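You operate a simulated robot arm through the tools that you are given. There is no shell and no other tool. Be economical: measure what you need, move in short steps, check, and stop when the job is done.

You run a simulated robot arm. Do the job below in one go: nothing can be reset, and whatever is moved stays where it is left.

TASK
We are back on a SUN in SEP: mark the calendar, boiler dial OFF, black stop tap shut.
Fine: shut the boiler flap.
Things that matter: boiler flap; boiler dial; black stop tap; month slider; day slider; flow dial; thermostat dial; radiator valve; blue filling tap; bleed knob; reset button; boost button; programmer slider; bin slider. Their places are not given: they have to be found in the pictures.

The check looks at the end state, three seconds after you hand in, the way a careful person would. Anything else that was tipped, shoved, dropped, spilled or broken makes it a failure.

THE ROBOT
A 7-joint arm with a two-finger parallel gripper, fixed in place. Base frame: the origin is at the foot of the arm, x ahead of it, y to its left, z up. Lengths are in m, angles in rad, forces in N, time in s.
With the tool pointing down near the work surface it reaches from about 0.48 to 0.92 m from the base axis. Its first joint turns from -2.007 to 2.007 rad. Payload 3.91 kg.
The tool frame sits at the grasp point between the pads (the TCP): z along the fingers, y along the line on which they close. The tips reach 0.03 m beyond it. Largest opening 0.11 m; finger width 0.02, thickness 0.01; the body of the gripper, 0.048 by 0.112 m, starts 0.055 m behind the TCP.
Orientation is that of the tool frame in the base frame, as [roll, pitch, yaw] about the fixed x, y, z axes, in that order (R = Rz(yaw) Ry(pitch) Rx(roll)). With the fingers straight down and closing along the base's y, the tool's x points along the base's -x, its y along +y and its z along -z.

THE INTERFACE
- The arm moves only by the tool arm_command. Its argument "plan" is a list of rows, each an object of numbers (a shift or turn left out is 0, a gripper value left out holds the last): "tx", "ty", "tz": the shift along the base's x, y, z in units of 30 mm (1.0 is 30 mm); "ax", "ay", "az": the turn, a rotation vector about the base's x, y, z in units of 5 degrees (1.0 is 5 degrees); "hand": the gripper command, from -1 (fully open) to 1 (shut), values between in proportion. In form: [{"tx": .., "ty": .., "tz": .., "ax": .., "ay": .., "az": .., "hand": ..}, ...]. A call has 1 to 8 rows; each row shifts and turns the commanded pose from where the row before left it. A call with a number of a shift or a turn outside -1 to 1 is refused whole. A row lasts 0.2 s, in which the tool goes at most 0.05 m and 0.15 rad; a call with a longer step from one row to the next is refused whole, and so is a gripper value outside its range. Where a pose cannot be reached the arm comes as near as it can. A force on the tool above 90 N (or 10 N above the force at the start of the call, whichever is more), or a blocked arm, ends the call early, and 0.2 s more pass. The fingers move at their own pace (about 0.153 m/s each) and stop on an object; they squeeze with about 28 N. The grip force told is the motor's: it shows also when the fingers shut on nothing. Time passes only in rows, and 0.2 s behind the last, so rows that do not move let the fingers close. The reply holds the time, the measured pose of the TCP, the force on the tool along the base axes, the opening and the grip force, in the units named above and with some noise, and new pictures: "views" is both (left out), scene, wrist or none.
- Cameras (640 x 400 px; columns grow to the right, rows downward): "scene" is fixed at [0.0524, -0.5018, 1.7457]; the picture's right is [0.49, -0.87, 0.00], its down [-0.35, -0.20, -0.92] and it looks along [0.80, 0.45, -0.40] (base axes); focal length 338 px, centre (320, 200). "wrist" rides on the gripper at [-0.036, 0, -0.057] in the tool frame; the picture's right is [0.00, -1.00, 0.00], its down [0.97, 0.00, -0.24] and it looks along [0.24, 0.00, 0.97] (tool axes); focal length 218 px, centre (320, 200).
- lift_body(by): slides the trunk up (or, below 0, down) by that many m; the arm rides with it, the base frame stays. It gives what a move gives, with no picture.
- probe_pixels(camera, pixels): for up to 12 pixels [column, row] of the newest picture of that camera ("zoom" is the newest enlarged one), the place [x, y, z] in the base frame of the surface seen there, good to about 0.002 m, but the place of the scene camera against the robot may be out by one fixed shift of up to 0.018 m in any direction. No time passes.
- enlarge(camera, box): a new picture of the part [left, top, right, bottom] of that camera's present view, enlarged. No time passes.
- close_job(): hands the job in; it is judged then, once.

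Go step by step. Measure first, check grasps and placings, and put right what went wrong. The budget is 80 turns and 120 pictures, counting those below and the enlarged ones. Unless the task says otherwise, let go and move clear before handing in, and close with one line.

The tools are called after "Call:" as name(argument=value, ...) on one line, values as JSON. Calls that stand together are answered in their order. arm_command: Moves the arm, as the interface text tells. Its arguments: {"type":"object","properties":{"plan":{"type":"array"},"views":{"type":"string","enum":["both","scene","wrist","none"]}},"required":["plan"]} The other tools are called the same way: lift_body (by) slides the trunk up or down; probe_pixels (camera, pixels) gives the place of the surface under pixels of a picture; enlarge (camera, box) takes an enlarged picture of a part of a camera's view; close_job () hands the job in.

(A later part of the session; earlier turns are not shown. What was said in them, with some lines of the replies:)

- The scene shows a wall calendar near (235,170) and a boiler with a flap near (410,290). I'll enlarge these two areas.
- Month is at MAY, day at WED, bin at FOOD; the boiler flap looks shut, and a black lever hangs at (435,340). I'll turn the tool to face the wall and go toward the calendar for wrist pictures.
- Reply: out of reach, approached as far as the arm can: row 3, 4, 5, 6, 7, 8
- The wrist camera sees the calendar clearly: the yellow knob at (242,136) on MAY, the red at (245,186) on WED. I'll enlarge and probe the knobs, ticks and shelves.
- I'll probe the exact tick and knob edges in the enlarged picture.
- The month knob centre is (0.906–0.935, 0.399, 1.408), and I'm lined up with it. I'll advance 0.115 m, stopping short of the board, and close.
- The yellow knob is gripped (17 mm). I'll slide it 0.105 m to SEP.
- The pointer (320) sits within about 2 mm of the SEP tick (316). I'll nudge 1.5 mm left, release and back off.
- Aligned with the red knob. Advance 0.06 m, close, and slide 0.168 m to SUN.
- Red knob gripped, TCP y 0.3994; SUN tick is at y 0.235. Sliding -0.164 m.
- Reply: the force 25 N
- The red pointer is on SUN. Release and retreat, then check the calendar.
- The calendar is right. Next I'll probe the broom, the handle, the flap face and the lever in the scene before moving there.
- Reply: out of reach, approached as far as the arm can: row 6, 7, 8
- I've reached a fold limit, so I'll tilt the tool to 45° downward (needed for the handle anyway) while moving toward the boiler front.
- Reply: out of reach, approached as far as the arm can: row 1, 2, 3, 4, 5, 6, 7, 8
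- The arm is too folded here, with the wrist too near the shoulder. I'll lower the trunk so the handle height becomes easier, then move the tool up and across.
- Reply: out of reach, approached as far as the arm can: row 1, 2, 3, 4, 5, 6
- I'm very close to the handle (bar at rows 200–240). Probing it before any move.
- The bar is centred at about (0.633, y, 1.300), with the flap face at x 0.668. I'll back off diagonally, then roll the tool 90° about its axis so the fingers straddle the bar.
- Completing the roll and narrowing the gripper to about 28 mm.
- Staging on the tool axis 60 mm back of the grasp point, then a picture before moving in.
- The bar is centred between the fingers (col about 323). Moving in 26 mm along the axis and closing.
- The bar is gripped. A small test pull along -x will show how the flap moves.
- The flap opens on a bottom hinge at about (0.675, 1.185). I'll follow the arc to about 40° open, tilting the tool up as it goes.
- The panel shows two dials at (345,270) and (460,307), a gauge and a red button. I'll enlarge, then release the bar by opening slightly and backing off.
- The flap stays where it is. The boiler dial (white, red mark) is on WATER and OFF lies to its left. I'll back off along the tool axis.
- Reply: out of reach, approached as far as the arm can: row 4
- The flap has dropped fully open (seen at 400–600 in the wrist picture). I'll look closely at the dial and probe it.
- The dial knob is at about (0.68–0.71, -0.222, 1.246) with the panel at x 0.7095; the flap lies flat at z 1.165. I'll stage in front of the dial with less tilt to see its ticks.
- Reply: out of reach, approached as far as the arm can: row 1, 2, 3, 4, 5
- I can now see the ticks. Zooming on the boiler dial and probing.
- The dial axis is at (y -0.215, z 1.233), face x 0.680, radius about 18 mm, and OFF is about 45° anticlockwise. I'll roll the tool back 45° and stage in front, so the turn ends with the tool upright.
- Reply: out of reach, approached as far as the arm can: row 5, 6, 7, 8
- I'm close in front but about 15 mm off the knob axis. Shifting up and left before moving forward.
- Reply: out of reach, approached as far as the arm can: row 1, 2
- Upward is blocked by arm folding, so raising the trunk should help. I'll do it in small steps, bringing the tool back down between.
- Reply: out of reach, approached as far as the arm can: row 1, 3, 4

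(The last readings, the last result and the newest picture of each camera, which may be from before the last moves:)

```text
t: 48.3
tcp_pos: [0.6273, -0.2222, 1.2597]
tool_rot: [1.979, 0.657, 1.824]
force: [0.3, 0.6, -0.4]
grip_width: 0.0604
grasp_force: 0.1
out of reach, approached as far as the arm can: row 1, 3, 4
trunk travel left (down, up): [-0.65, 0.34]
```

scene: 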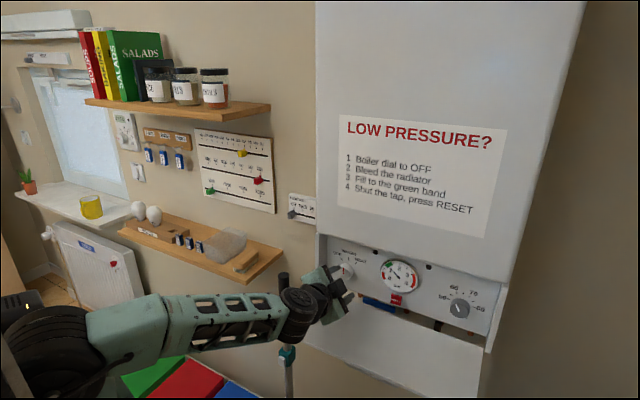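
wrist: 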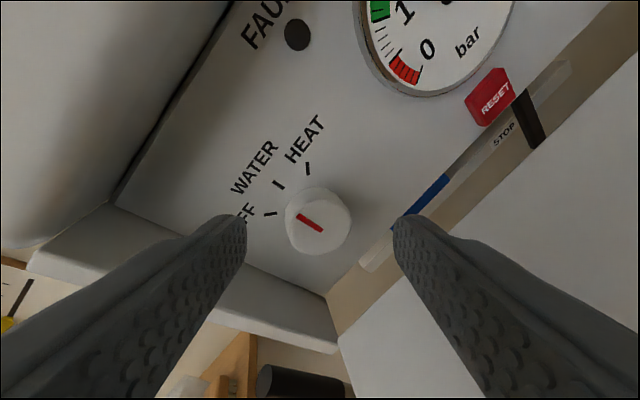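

That helps. Another small trunk lift for more margin.

Call:
lift_body(by=0.05)

Call:
arm_command(plan=[{"tz": -0.5}, {"tz": -0.5}, {"tz": -0.3, "ty": 0.12}, {"tz": -0.3, "ty": 0.12, "tx": -0.2}, {}], views="wrist")

Call:
probe_pixels(camera="wrist", pixels=[[320, 225], [320, 215], [310, 225], [330, 225], [320, 235]])

```text
t: 49.2
tcp_pos: [0.6267, -0.2216, 1.3094]
tool_rot: [1.977, 0.657, 1.826]
force: [0.0, 1.1, 0.3]
grip_width: 0.0605
grasp_force: 0.0
trunk travel left (down, up): [-0.7, 0.29]
```

```text
t: 50.4
tcp_pos: [0.6208, -0.2152, 1.2612]
tool_rot: [1.978, 0.658, 1.825]
force: [0.2, 0.0, 0.3]
grip_width: 0.0608
grasp_force: 0.0
trunk travel left (down, up): [-0.7, 0.29]
```

wrist: 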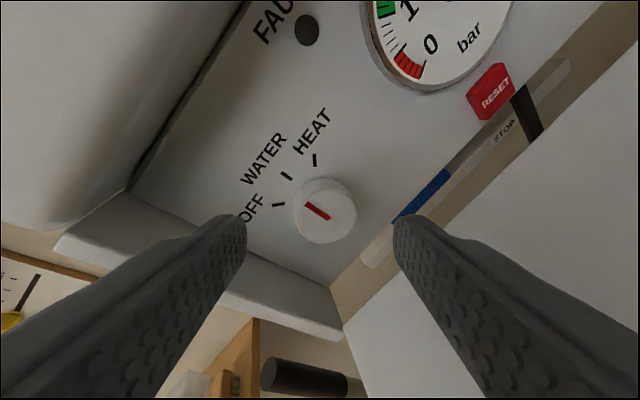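

```text
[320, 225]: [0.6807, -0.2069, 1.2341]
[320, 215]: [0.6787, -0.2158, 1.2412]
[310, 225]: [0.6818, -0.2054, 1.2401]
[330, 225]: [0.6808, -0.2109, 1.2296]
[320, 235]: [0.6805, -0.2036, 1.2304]
```

Aligned: the tool axis hits the knob about 5 mm high. I'll correct, advance 49 mm along the axis and grip.

Call:
arm_command(plan=[{"tz": -0.17}, {"tx": 0.55, "tz": -0.18}, {"tx": 0.55, "tz": -0.18}, {"tx": 0.54, "tz": -0.18}, {}, {"hand": 0.9}, {"hand": 1}, {"hand": 1}], views="wrist")

```text
t: 52.2
tcp_pos: [0.6712, -0.2149, 1.24]
tool_rot: [1.979, 0.657, 1.826]
force: [-12.7, -3.7, -0.2]
grip_width: 0.0417
grasp_force: 44.9
trunk travel left (down, up): [-0.7, 0.29]
```

wrist: 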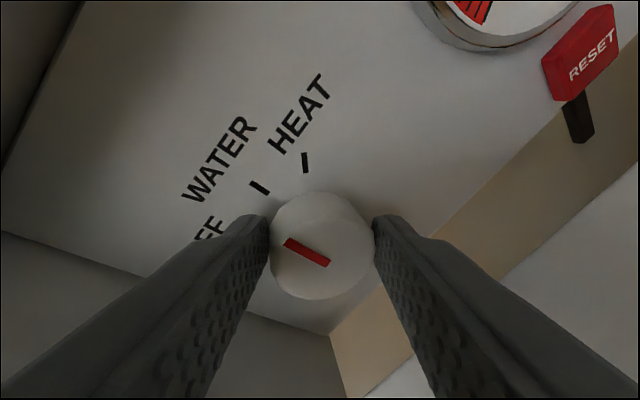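

The dial is gripped. Turning -45° about x (anticlockwise).

Call:
arm_command(plan=[{"ax": -1, "ty": 0.02, "hand": 1}, {"ax": -1, "ty": 0.02}, {"ax": -1, "ty": 0.02}, {"ax": -1, "ty": 0.02, "tz": -0.01}, {"ax": -1, "ty": 0.02, "tz": -0.01}, {"ax": -1, "ty": 0.02, "tz": -0.01}, {"ax": -1, "ty": 0.02, "tz": -0.02}, {}], views="wrist")

```text
t: 54.0
tcp_pos: [0.6723, -0.212, 1.2387]
tool_rot: [2.411, 1.226, 2.192]
force: [13.1, -5.4, 4.8]
grip_width: 0.0416
grasp_force: 44.8
trunk travel left (down, up): [-0.7, 0.29]
```

wrist: 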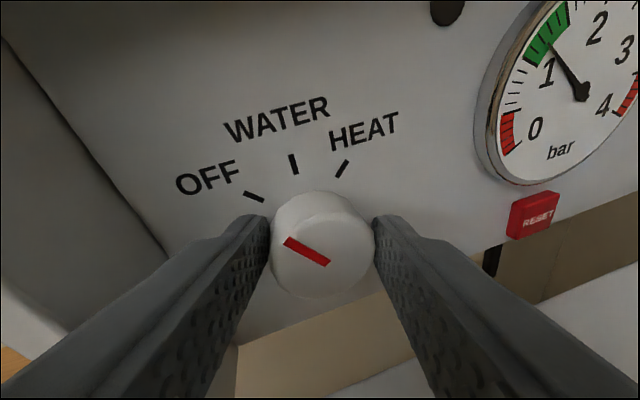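

The pointer needs about 10° more to line up with OFF. Finishing the turn.

Call:
arm_command(plan=[{"ax": -1, "ty": 0.01, "tz": -0.01, "hand": 1}, {"ax": -1, "ty": 0.01, "tz": -0.01}, {}], views="wrist")

Call:
enlarge(camera="scene", box=[310, 225, 420, 294])

```text
t: 54.8
tcp_pos: [0.6711, -0.2098, 1.2381]
tool_rot: [2.877, 1.342, 2.64]
force: [13.6, -2.4, 8.2]
grip_width: 0.0413
grasp_force: 44.6
trunk travel left (down, up): [-0.7, 0.29]
```

wrist: 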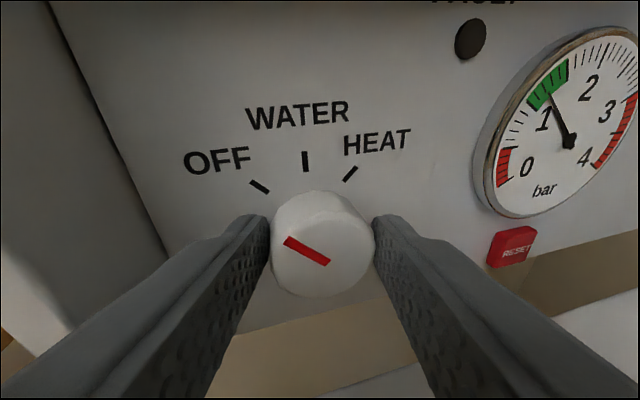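

```text
5.80 times, centred on (365, 260) of scene
```

zoom: 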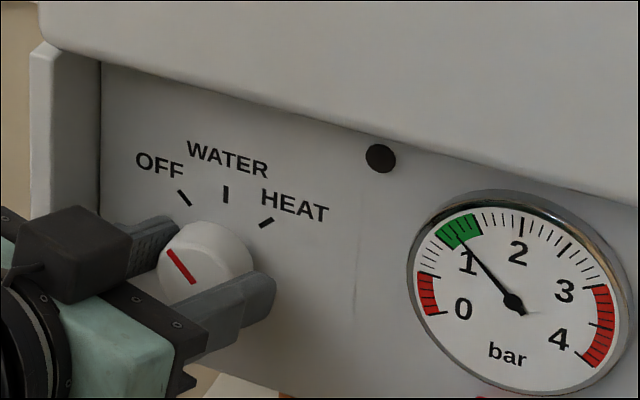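

In the scene zoom the pointer is parallel to the OFF tick. Releasing and backing off 40 mm to verify.

Call:
arm_command(plan=[{"hand": 0}, {"hand": 0}, {"tx": -0.5, "tz": 0.17}, {"tx": -0.5, "tz": 0.17}, {}], views="wrist")

Call:
enlarge(camera="wrist", box=[256, 150, 384, 230])

```text
t: 56.0
tcp_pos: [0.6424, -0.2099, 1.2489]
tool_rot: [2.878, 1.34, 2.64]
force: [0.4, -0.4, 0.9]
grip_width: 0.055
grasp_force: 0.0
trunk travel left (down, up): [-0.7, 0.29]
```

wrist: 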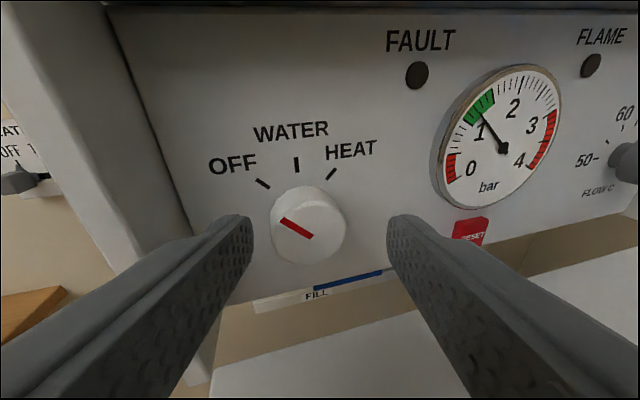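

```text
5.00 times, centred on (320, 190) of wrist
```

zoom: 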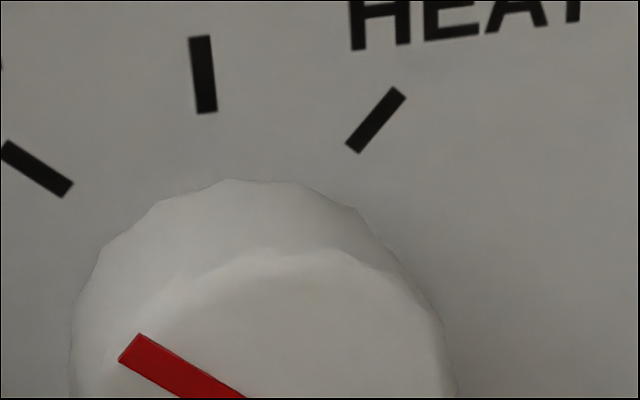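

Call:
probe_pixels(camera="wrist", pixels=[[283, 221], [311, 237], [258, 180], [269, 187], [297, 158], [298, 171], [334, 169], [328, 179]])

```text
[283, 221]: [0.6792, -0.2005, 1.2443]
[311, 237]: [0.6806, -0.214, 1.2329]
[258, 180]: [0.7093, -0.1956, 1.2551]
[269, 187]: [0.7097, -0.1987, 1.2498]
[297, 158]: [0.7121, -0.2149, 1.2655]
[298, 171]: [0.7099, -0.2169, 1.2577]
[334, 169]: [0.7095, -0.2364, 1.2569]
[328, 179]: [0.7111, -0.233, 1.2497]
```

Pointer reads about 50° ± 5 against OFF at about 45°. One finer zoom to be sure.

Call:
enlarge(camera="wrist", box=[248, 175, 376, 255])

Call:
probe_pixels(camera="zoom", pixels=[[172, 220], [318, 305], [245, 263], [180, 230], [310, 298]])

```text
5.00 times, centred on (312, 215) of wrist
```

zoom: 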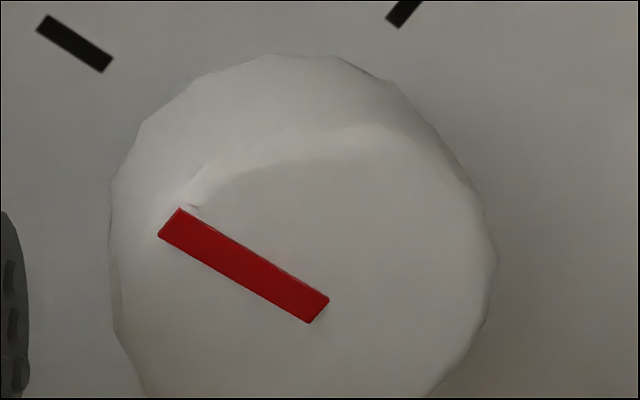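

```text
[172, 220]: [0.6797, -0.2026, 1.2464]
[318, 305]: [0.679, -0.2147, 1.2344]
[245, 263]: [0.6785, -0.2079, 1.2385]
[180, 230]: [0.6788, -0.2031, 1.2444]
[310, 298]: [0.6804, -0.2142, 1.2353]
```

The dial reads 45°, exactly OFF. Next I'll shut the flap to clear the way to the tap: back out over it toward (0.44, -0.5), then go below it.

Call:
arm_command(plan=[{"ty": -0.9, "tx": -0.6, "hand": 0.3}, {"ty": -1, "tx": -0.7, "hand": 1}, {"ty": -1, "tx": -0.75}, {"ty": -1, "tx": -0.75}, {"ty": -1, "tx": -0.75}, {"ty": -1, "tx": -0.75}, {"ty": -1, "tx": -0.75}, {"ty": -1, "tx": -0.75}], views="none")

Call:
arm_command(plan=[{"ty": -1, "tx": -0.7}, {"ty": -0.8, "tx": -0.6}, {}], views="both")

```text
t: 57.8
tcp_pos: [0.4741, -0.4493, 1.2567]
tool_rot: [2.876, 1.342, 2.639]
force: [0.0, 0.3, 1.0]
grip_width: 0.0
grasp_force: 28.0
out of reach, approached as far as the arm can: row 2, 3
trunk travel left (down, up): [-0.7, 0.29]
```

```text
t: 58.6
tcp_pos: [0.4341, -0.5041, 1.2561]
tool_rot: [2.876, 1.339, 2.638]
force: [0.1, 0.5, -0.3]
grip_width: 0.0
grasp_force: 28.0
trunk travel left (down, up): [-0.7, 0.29]
```

scene: 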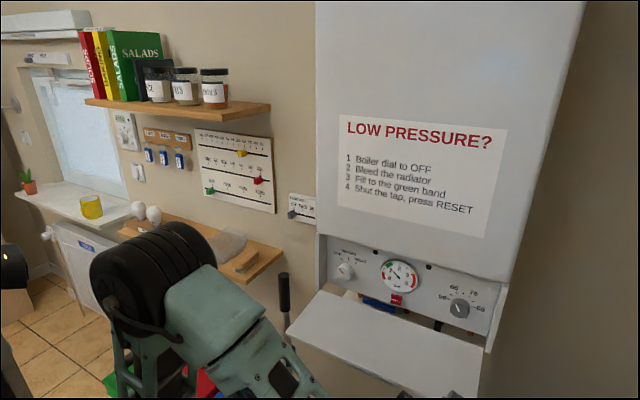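
wrist: 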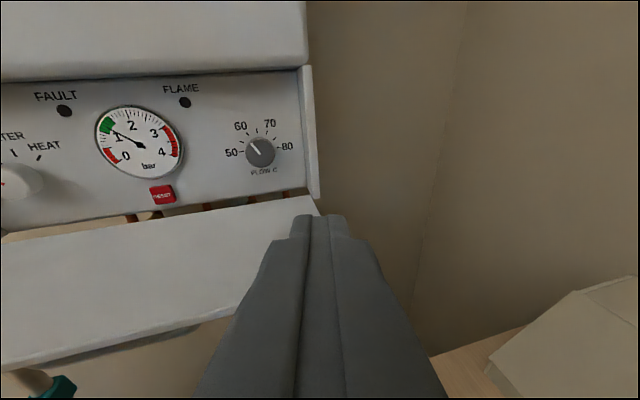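

Probing the flap's front edge and the worktop objects at the right.

Call:
probe_pixels(camera="wrist", pixels=[[250, 308], [100, 340], [310, 205], [200, 260], [540, 340], [480, 370], [600, 300]])

Call:
probe_pixels(camera="scene", pixels=[[290, 330], [478, 395], [483, 352], [440, 385], [320, 295]])

```text
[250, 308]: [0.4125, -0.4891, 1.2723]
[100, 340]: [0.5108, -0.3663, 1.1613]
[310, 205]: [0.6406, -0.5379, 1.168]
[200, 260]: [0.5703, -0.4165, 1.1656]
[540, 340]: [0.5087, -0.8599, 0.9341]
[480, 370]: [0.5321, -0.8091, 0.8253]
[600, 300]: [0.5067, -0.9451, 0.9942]
```

```text
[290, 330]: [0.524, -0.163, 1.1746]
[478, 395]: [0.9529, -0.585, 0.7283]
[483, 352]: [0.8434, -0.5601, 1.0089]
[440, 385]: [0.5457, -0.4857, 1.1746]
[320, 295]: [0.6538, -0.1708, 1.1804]
```

The flap edge is at x 0.51, z about 1.165. Descending in front of it to z 1.09 and levelling the tool.

Call:
arm_command(plan=[{"tz": -0.9}, {"tz": -0.9}, {"tz": -0.9}, {"tz": -0.9, "ay": -0.7}, {"tz": -0.9, "ay": -1}, {"tz": -0.9, "ay": -1}, {"ay": -1, "ax": -0.8}, {}], views="both")

```text
t: 60.4
tcp_pos: [0.4354, -0.5057, 1.093]
tool_rot: [0.533, 1.443, 0.314]
force: [0.5, -0.4, 0.0]
grip_width: 0.0
grasp_force: 28.6
trunk travel left (down, up): [-0.7, 0.29]
```

scene: 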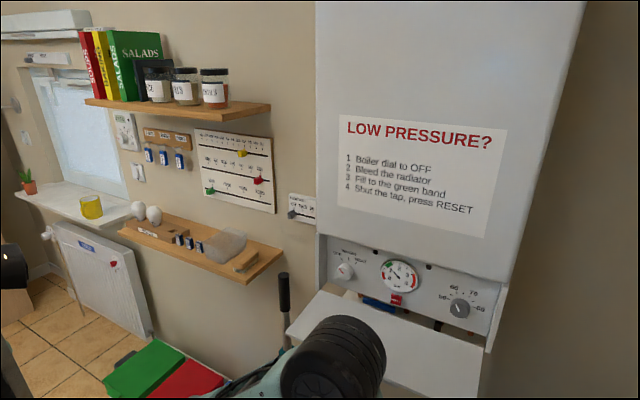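
wrist: 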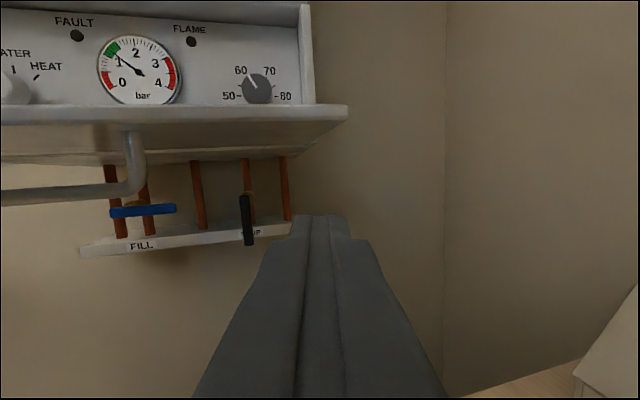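

Great view: the blue fill tap lies across its pipe (shut) and the black stop tap hangs in line with its pipe (open). Zooming for the pivot, and probing.

Call:
enlarge(camera="wrist", box=[70, 140, 310, 290])

Call:
probe_pixels(camera="wrist", pixels=[[246, 198], [247, 220], [248, 243], [115, 213], [145, 211], [175, 208], [246, 170], [197, 190], [285, 190], [180, 240], [340, 112], [133, 160]])

```text
2.67 times, centred on (190, 215) of wrist
```

zoom: 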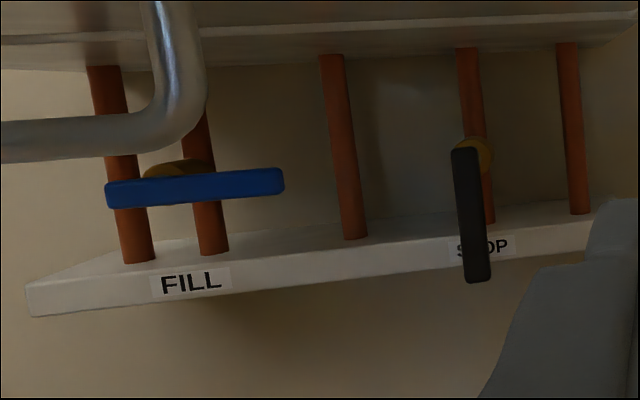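

```text
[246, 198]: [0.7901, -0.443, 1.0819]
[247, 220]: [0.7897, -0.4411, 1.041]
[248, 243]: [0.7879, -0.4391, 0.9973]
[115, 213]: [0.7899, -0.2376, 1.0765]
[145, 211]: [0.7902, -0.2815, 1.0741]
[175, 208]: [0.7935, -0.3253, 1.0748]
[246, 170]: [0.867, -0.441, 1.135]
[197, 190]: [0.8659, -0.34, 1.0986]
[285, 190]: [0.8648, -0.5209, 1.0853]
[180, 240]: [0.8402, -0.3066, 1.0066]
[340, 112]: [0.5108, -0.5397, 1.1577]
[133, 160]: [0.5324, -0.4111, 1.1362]
```

The hinge is at about (0.679, 1.164), with the tool tilted 6° up and yawed 13° right. I'll straighten the yaw and move under the flap at y -0.485, right of the handle.

Call:
arm_command(plan=[{"az": 1, "tx": 0.4, "ty": 0.2, "tz": 0.1}, {"az": 1, "tx": 0.6, "ty": 0.25, "tz": 0.2}, {"az": 0.5, "tx": 0.7, "ty": 0.25, "tz": 0.2}, {"tx": 0.7, "tz": 0.1}, {"tx": 0.55}, {}], views="both")

```text
t: 61.8
tcp_pos: [0.5242, -0.4843, 1.1099]
tool_rot: [0.544, 1.443, 0.545]
force: [-0.3, 0.1, -0.2]
grip_width: 0.0
grasp_force: 27.4
trunk travel left (down, up): [-0.7, 0.29]
```

scene: 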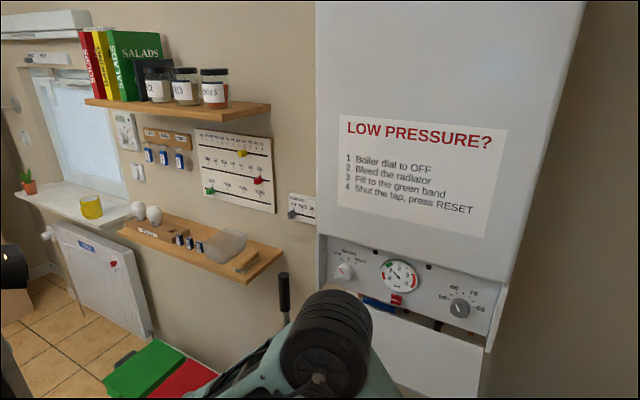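
wrist: 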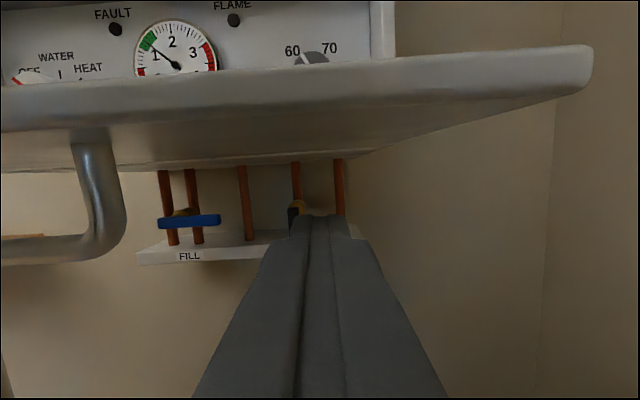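

The fingers are under the flap beside the handle. Raising along the arc.

Call:
arm_command(plan=[{"tz": 0.7}, {"tz": 0.7}, {"tz": 0.7, "tx": 0.05}, {"tx": 0.16, "tz": 0.52}, {"tx": 0.16, "tz": 0.52}, {"tx": 0.3, "tz": 0.46}, {"tx": 0.3, "tz": 0.46}, {}], views="both")

```text
t: 63.6
tcp_pos: [0.5528, -0.4842, 1.2342]
tool_rot: [0.542, 1.443, 0.539]
force: [-1.3, 0.7, -0.4]
grip_width: 0.0
grasp_force: 27.8
trunk travel left (down, up): [-0.7, 0.29]
```

scene: 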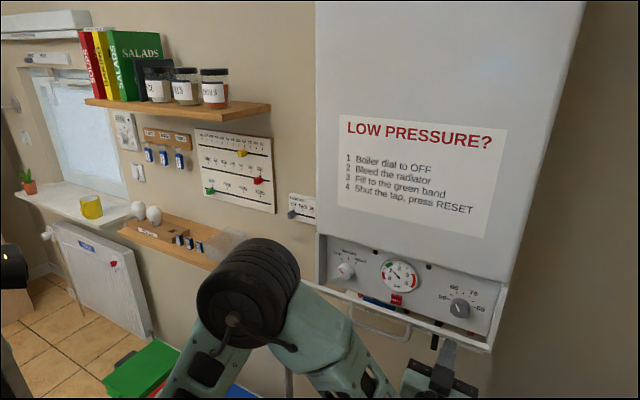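
wrist: 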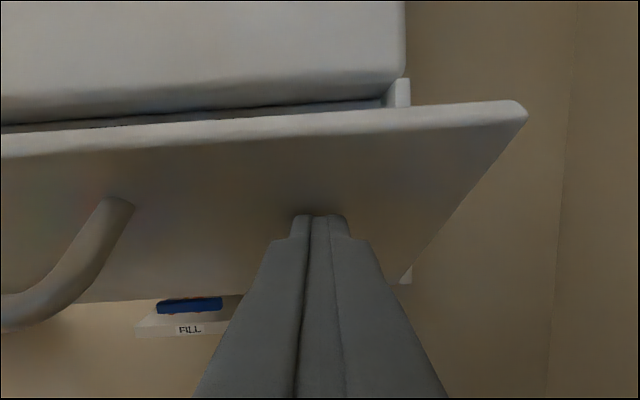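

The flap is rising as planned, about 45° open. Continuing to shut it.

Call:
arm_command(plan=[{"tx": 0.4, "tz": 0.37}, {"tx": 0.4, "tz": 0.35}, {"tx": 0.48, "tz": 0.25}, {"tx": 0.5, "tz": 0.25}, {"tx": 0.5, "tz": 0.12}, {"tx": 0.5, "tz": 0.1}, {"tx": 0.2}, {}], views="both")

```text
t: 65.4
tcp_pos: [0.6377, -0.4836, 1.2769]
tool_rot: [0.549, 1.442, 0.545]
force: [-49.5, 16.3, -5.8]
grip_width: 0.0
grasp_force: 28.2
trunk travel left (down, up): [-0.7, 0.29]
```

scene: 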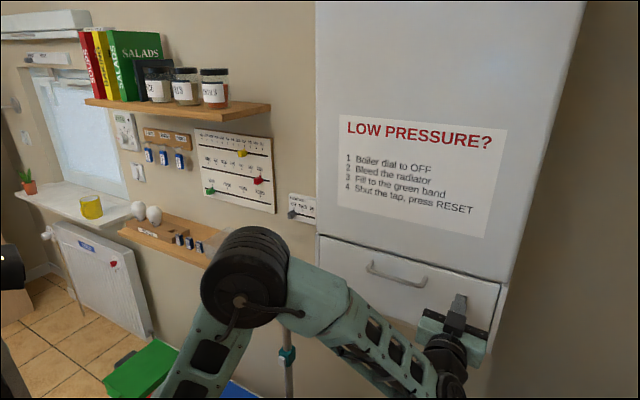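
wrist: 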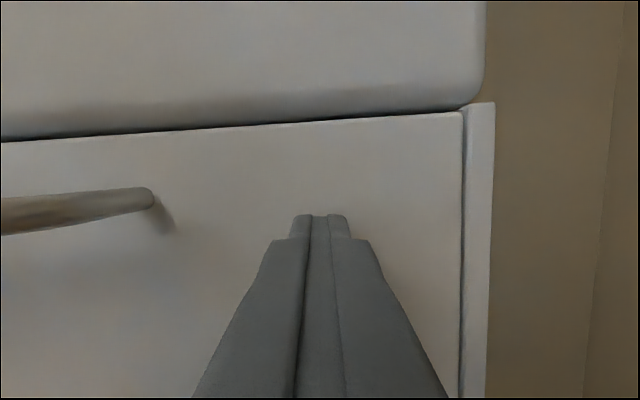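

Pressed firmly shut (50 N). I'll back away to see if it stays, then go down in front of the stop tap.

Call:
arm_command(plan=[{"tx": -0.5}, {"tx": -1}, {"tx": -1}, {"tx": -0.7}, {"tz": -1}, {"tz": -1}, {"tz": -1}, {"tz": -1}], views="none")

Call:
arm_command(plan=[{"tz": -1}, {"tz": -1}, {"tz": -0.8, "ty": 0.2}, {"ay": 0.5}, {"ay": 0.5}], views="both")

```text
t: 67.2
tcp_pos: [0.5451, -0.484, 1.1545]
tool_rot: [0.542, 1.443, 0.539]
force: [-0.2, 0.1, 0.4]
grip_width: 0.0002
grasp_force: 27.6
trunk travel left (down, up): [-0.7, 0.29]
```

```text
t: 68.4
tcp_pos: [0.5472, -0.4771, 1.0722]
tool_rot: [1.275, 1.502, 1.271]
force: [-0.6, -0.5, 0.2]
grip_width: 0.0003
grasp_force: 28.1
trunk travel left (down, up): [-0.7, 0.29]
```

scene: 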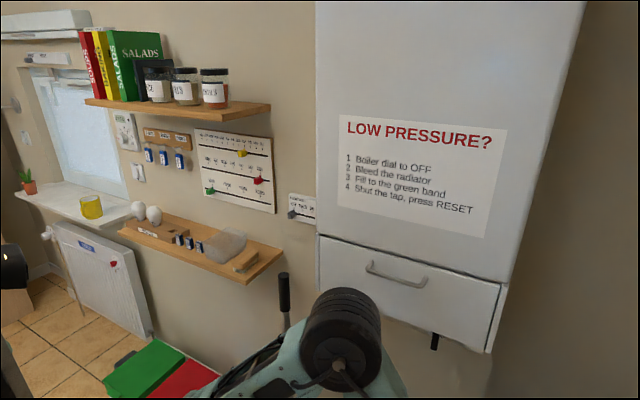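
wrist: 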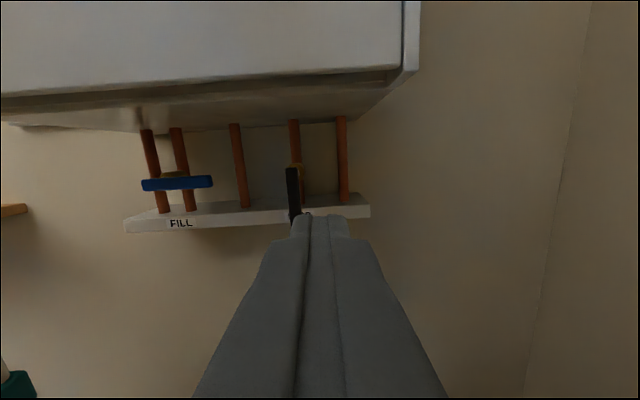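

The flap stays shut. I'll measure the black lever and its pivot closely.

Call:
enlarge(camera="wrist", box=[240, 110, 368, 220])

Call:
probe_pixels(camera="wrist", pixels=[[292, 172], [292, 190], [293, 210], [287, 190], [297, 190], [299, 167], [299, 180], [295, 140], [343, 160], [238, 160], [150, 184], [205, 182]])

```text
3.64 times, centred on (304, 165) of wrist
```

zoom: 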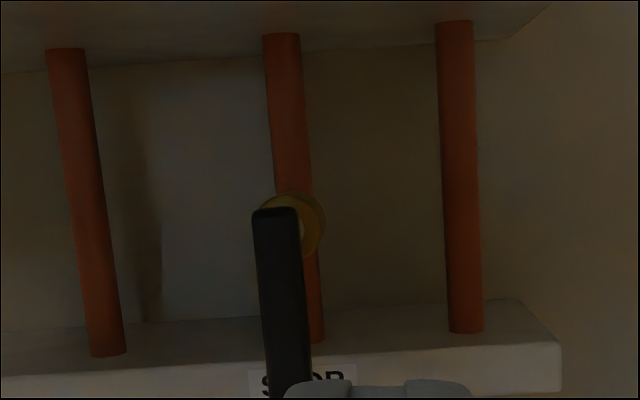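

```text
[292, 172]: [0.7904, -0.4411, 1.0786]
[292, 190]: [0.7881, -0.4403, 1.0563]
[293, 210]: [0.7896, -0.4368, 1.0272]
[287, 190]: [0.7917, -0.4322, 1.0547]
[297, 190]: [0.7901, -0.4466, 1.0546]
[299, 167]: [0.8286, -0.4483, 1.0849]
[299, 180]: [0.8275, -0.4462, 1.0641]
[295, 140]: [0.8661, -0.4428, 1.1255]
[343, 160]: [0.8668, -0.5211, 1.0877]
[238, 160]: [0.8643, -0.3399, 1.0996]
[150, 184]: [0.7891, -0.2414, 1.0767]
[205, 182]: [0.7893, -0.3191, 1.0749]
```

Pivot is at (y -0.442, z 1.075); the lever's lower end is near z 0.995 with its front at x 0.79. I'll bring the closed fingers in to the left of the lever, low.

Call:
arm_command(plan=[{"ty": 0.7, "tz": -0.6}, {"ty": 0.7, "tz": -0.6}, {"ty": 0.67, "tz": -0.6}, {"tx": 0.9}, {"tx": 0.9}, {"tx": 0.9}, {"tx": 0.9}, {"tx": 0.9}], views="wrist")

```text
t: 70.2
tcp_pos: [0.6804, -0.4167, 1.0181]
tool_rot: [1.259, 1.501, 1.257]
force: [0.4, -1.3, 0.9]
grip_width: 0.0
grasp_force: 28.2
trunk travel left (down, up): [-0.7, 0.29]
```

wrist: 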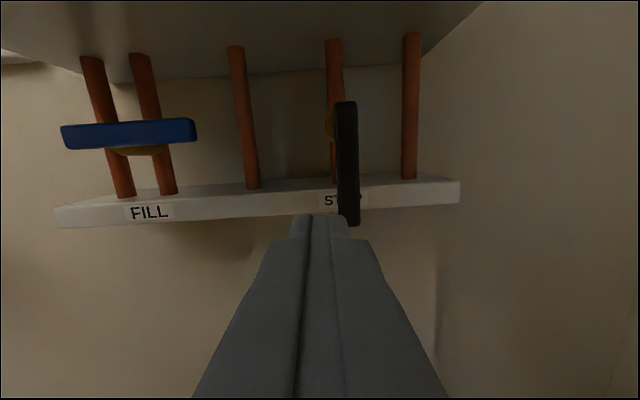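

Fingers are just left of the lever. Advancing 95 mm beside it.

Call:
arm_command(plan=[{"tx": 0.8, "ty": 0.12}, {"tx": 0.8}, {"tx": 0.8}, {"tx": 0.75}, {}], views="wrist")

```text
t: 71.4
tcp_pos: [0.7791, -0.4115, 1.0177]
tool_rot: [1.258, 1.502, 1.256]
force: [0.3, -0.4, -0.1]
grip_width: 0.0001
grasp_force: 28.1
trunk travel left (down, up): [-0.7, 0.29]
```

wrist: 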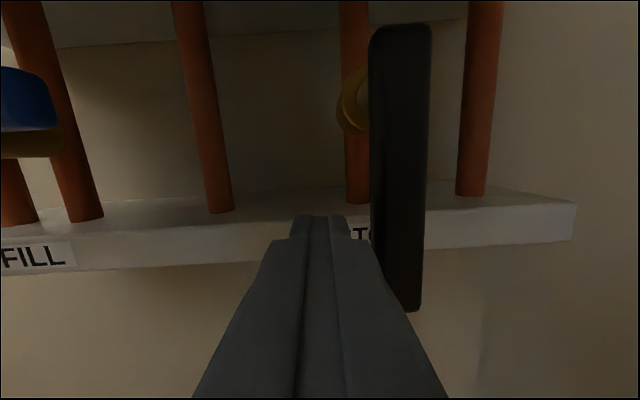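

Beside the lever now. Pushing it right in small steps.

Call:
arm_command(plan=[{"ty": -0.38, "tz": -0.05}, {"ty": -0.5, "tz": -0.05}, {"ty": -0.5}, {"ty": -0.3, "tz": 0.15}, {}], views="wrist")

```text
t: 72.6
tcp_pos: [0.7755, -0.4623, 1.0185]
tool_rot: [1.262, 1.502, 1.259]
force: [0.6, 0.8, -0.1]
grip_width: 0.0
grasp_force: 28.1
trunk travel left (down, up): [-0.7, 0.29]
```

wrist: 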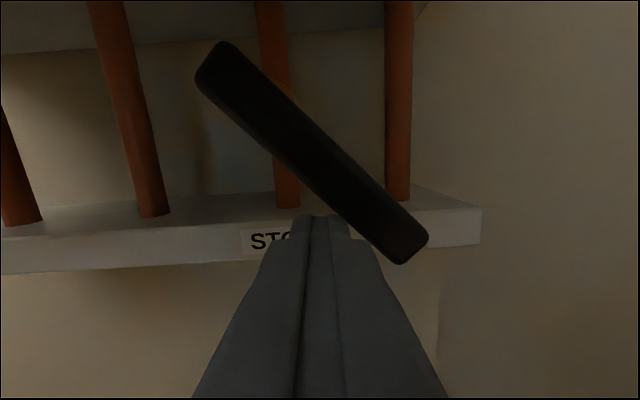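

The lever turns freely, now at about 45°. Continuing up and right.

Call:
arm_command(plan=[{"ty": -0.35, "tz": 0.2}, {"ty": -0.35, "tz": 0.25}, {"ty": -0.3, "tz": 0.3}, {"ty": -0.1, "tz": 0.3}, {}], views="wrist")

Call:
probe_pixels(camera="wrist", pixels=[[320, 150], [280, 130], [360, 160], [240, 110], [400, 180]])

```text
t: 73.8
tcp_pos: [0.7771, -0.4965, 1.0504]
tool_rot: [1.249, 1.501, 1.247]
force: [0.3, 0.1, -0.2]
grip_width: 0.0
grasp_force: 27.7
trunk travel left (down, up): [-0.7, 0.29]
```

wrist: 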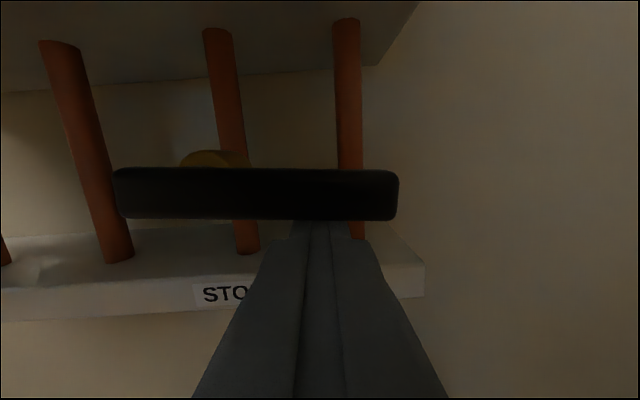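

```text
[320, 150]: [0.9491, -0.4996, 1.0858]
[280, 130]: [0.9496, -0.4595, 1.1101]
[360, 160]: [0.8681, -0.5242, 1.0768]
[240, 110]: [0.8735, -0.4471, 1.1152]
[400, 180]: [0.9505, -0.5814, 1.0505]
```

The lever now looks crosswise. Probing its ends for level.

Call:
probe_pixels(camera="wrist", pixels=[[125, 195], [255, 194], [385, 194], [130, 214], [380, 216], [205, 158]])

Call:
arm_command(plan=[{"tz": 0.1}, {"tz": 0.1}, {}], views="wrist")

```text
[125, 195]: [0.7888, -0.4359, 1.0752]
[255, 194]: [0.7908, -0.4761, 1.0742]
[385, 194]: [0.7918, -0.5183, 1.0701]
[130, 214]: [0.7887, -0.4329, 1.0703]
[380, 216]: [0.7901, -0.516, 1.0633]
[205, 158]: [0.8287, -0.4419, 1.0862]
```

```text
t: 74.6
tcp_pos: [0.7775, -0.4956, 1.0552]
tool_rot: [1.273, 1.5, 1.27]
force: [0.8, -1.4, -3.4]
grip_width: 0.0
grasp_force: 28.5
trunk travel left (down, up): [-0.7, 0.29]
```

wrist: 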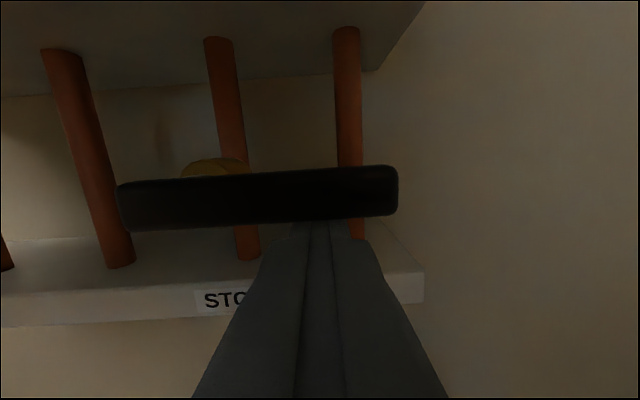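

Call:
probe_pixels(camera="wrist", pixels=[[130, 205], [258, 198], [388, 190], [140, 188], [385, 172]])

Call:
arm_command(plan=[{"tz": 0.06}, {}], views="wrist")

Call:
probe_pixels(camera="wrist", pixels=[[130, 205], [258, 198], [388, 190]])

```text
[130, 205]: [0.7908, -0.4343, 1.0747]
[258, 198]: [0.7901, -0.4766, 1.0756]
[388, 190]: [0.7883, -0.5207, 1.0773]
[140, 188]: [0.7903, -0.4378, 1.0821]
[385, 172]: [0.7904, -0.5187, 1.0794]
```

```text
t: 75.2
tcp_pos: [0.7762, -0.496, 1.0555]
tool_rot: [1.317, 1.501, 1.316]
force: [3.0, 0.3, -12.7]
grip_width: 0.0
grasp_force: 27.9
trunk travel left (down, up): [-0.7, 0.29]
```

wrist: 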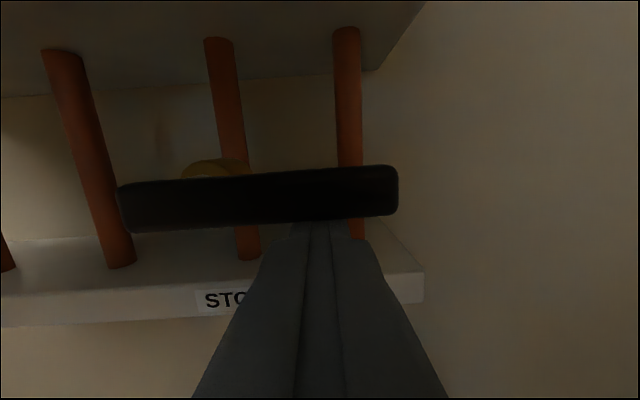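

```text
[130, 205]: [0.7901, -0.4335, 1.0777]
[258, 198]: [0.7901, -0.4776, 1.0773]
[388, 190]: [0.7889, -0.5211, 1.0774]
```

The lever is level and against its stop (force rises to 13 N with no motion). Lowering off it, then backing straight out.

Call:
arm_command(plan=[{"tz": -0.6}, {"tz": -0.5}, {"tx": -0.9}, {"tx": -0.9}, {"tx": -0.9}, {"tx": -0.9}, {"tx": -0.9}, {"tx": -0.9}], views="none")

Call:
arm_command(plan=[{"tx": -0.9}, {"tx": -0.9}, {"tx": -0.9}, {"tx": -0.6, "ty": -0.5}, {}], views="both")

Call:
enlarge(camera="scene", box=[120, 110, 540, 372])

```text
t: 77.0
tcp_pos: [0.6163, -0.4959, 1.0232]
tool_rot: [1.256, 1.502, 1.252]
force: [0.4, 0.0, 0.8]
grip_width: 0.0002
grasp_force: 27.8
trunk travel left (down, up): [-0.7, 0.29]
```

```text
t: 78.2
tcp_pos: [0.5141, -0.5138, 1.0243]
tool_rot: [1.262, 1.502, 1.257]
force: [-0.2, -0.3, 0.3]
grip_width: 0.0001
grasp_force: 28.3
trunk travel left (down, up): [-0.7, 0.29]
```

scene: 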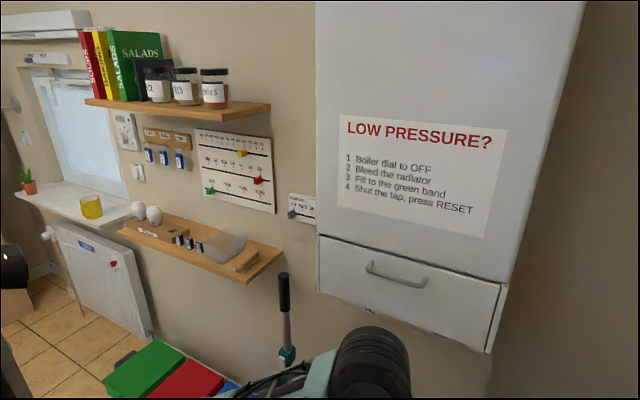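
wrist: 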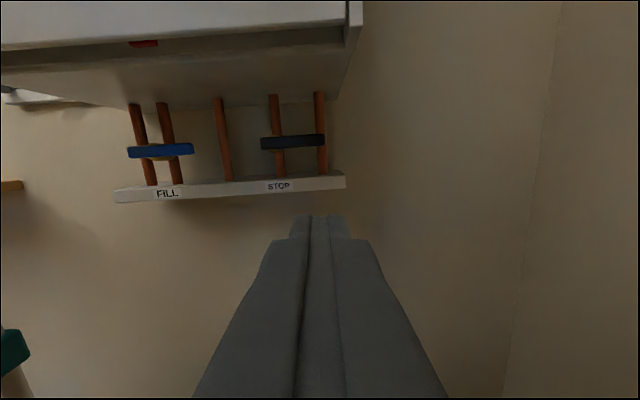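

```text
1.52 times, centred on (330, 241) of scene
```

zoom: 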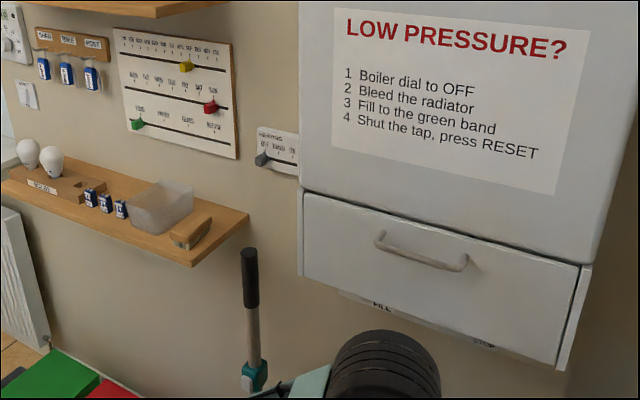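

Everything is as asked: the stop tap lies crosswise like the fill tap, the flap is flush, the calendar shows SEP and SUN, and the arm is clear. Handing in.

Call:
close_job()

```text
The job is handed in.
```

The calendar is set to SUN and SEP, the boiler dial is at OFF, the black stop tap is shut, and the boiler flap is shut again.
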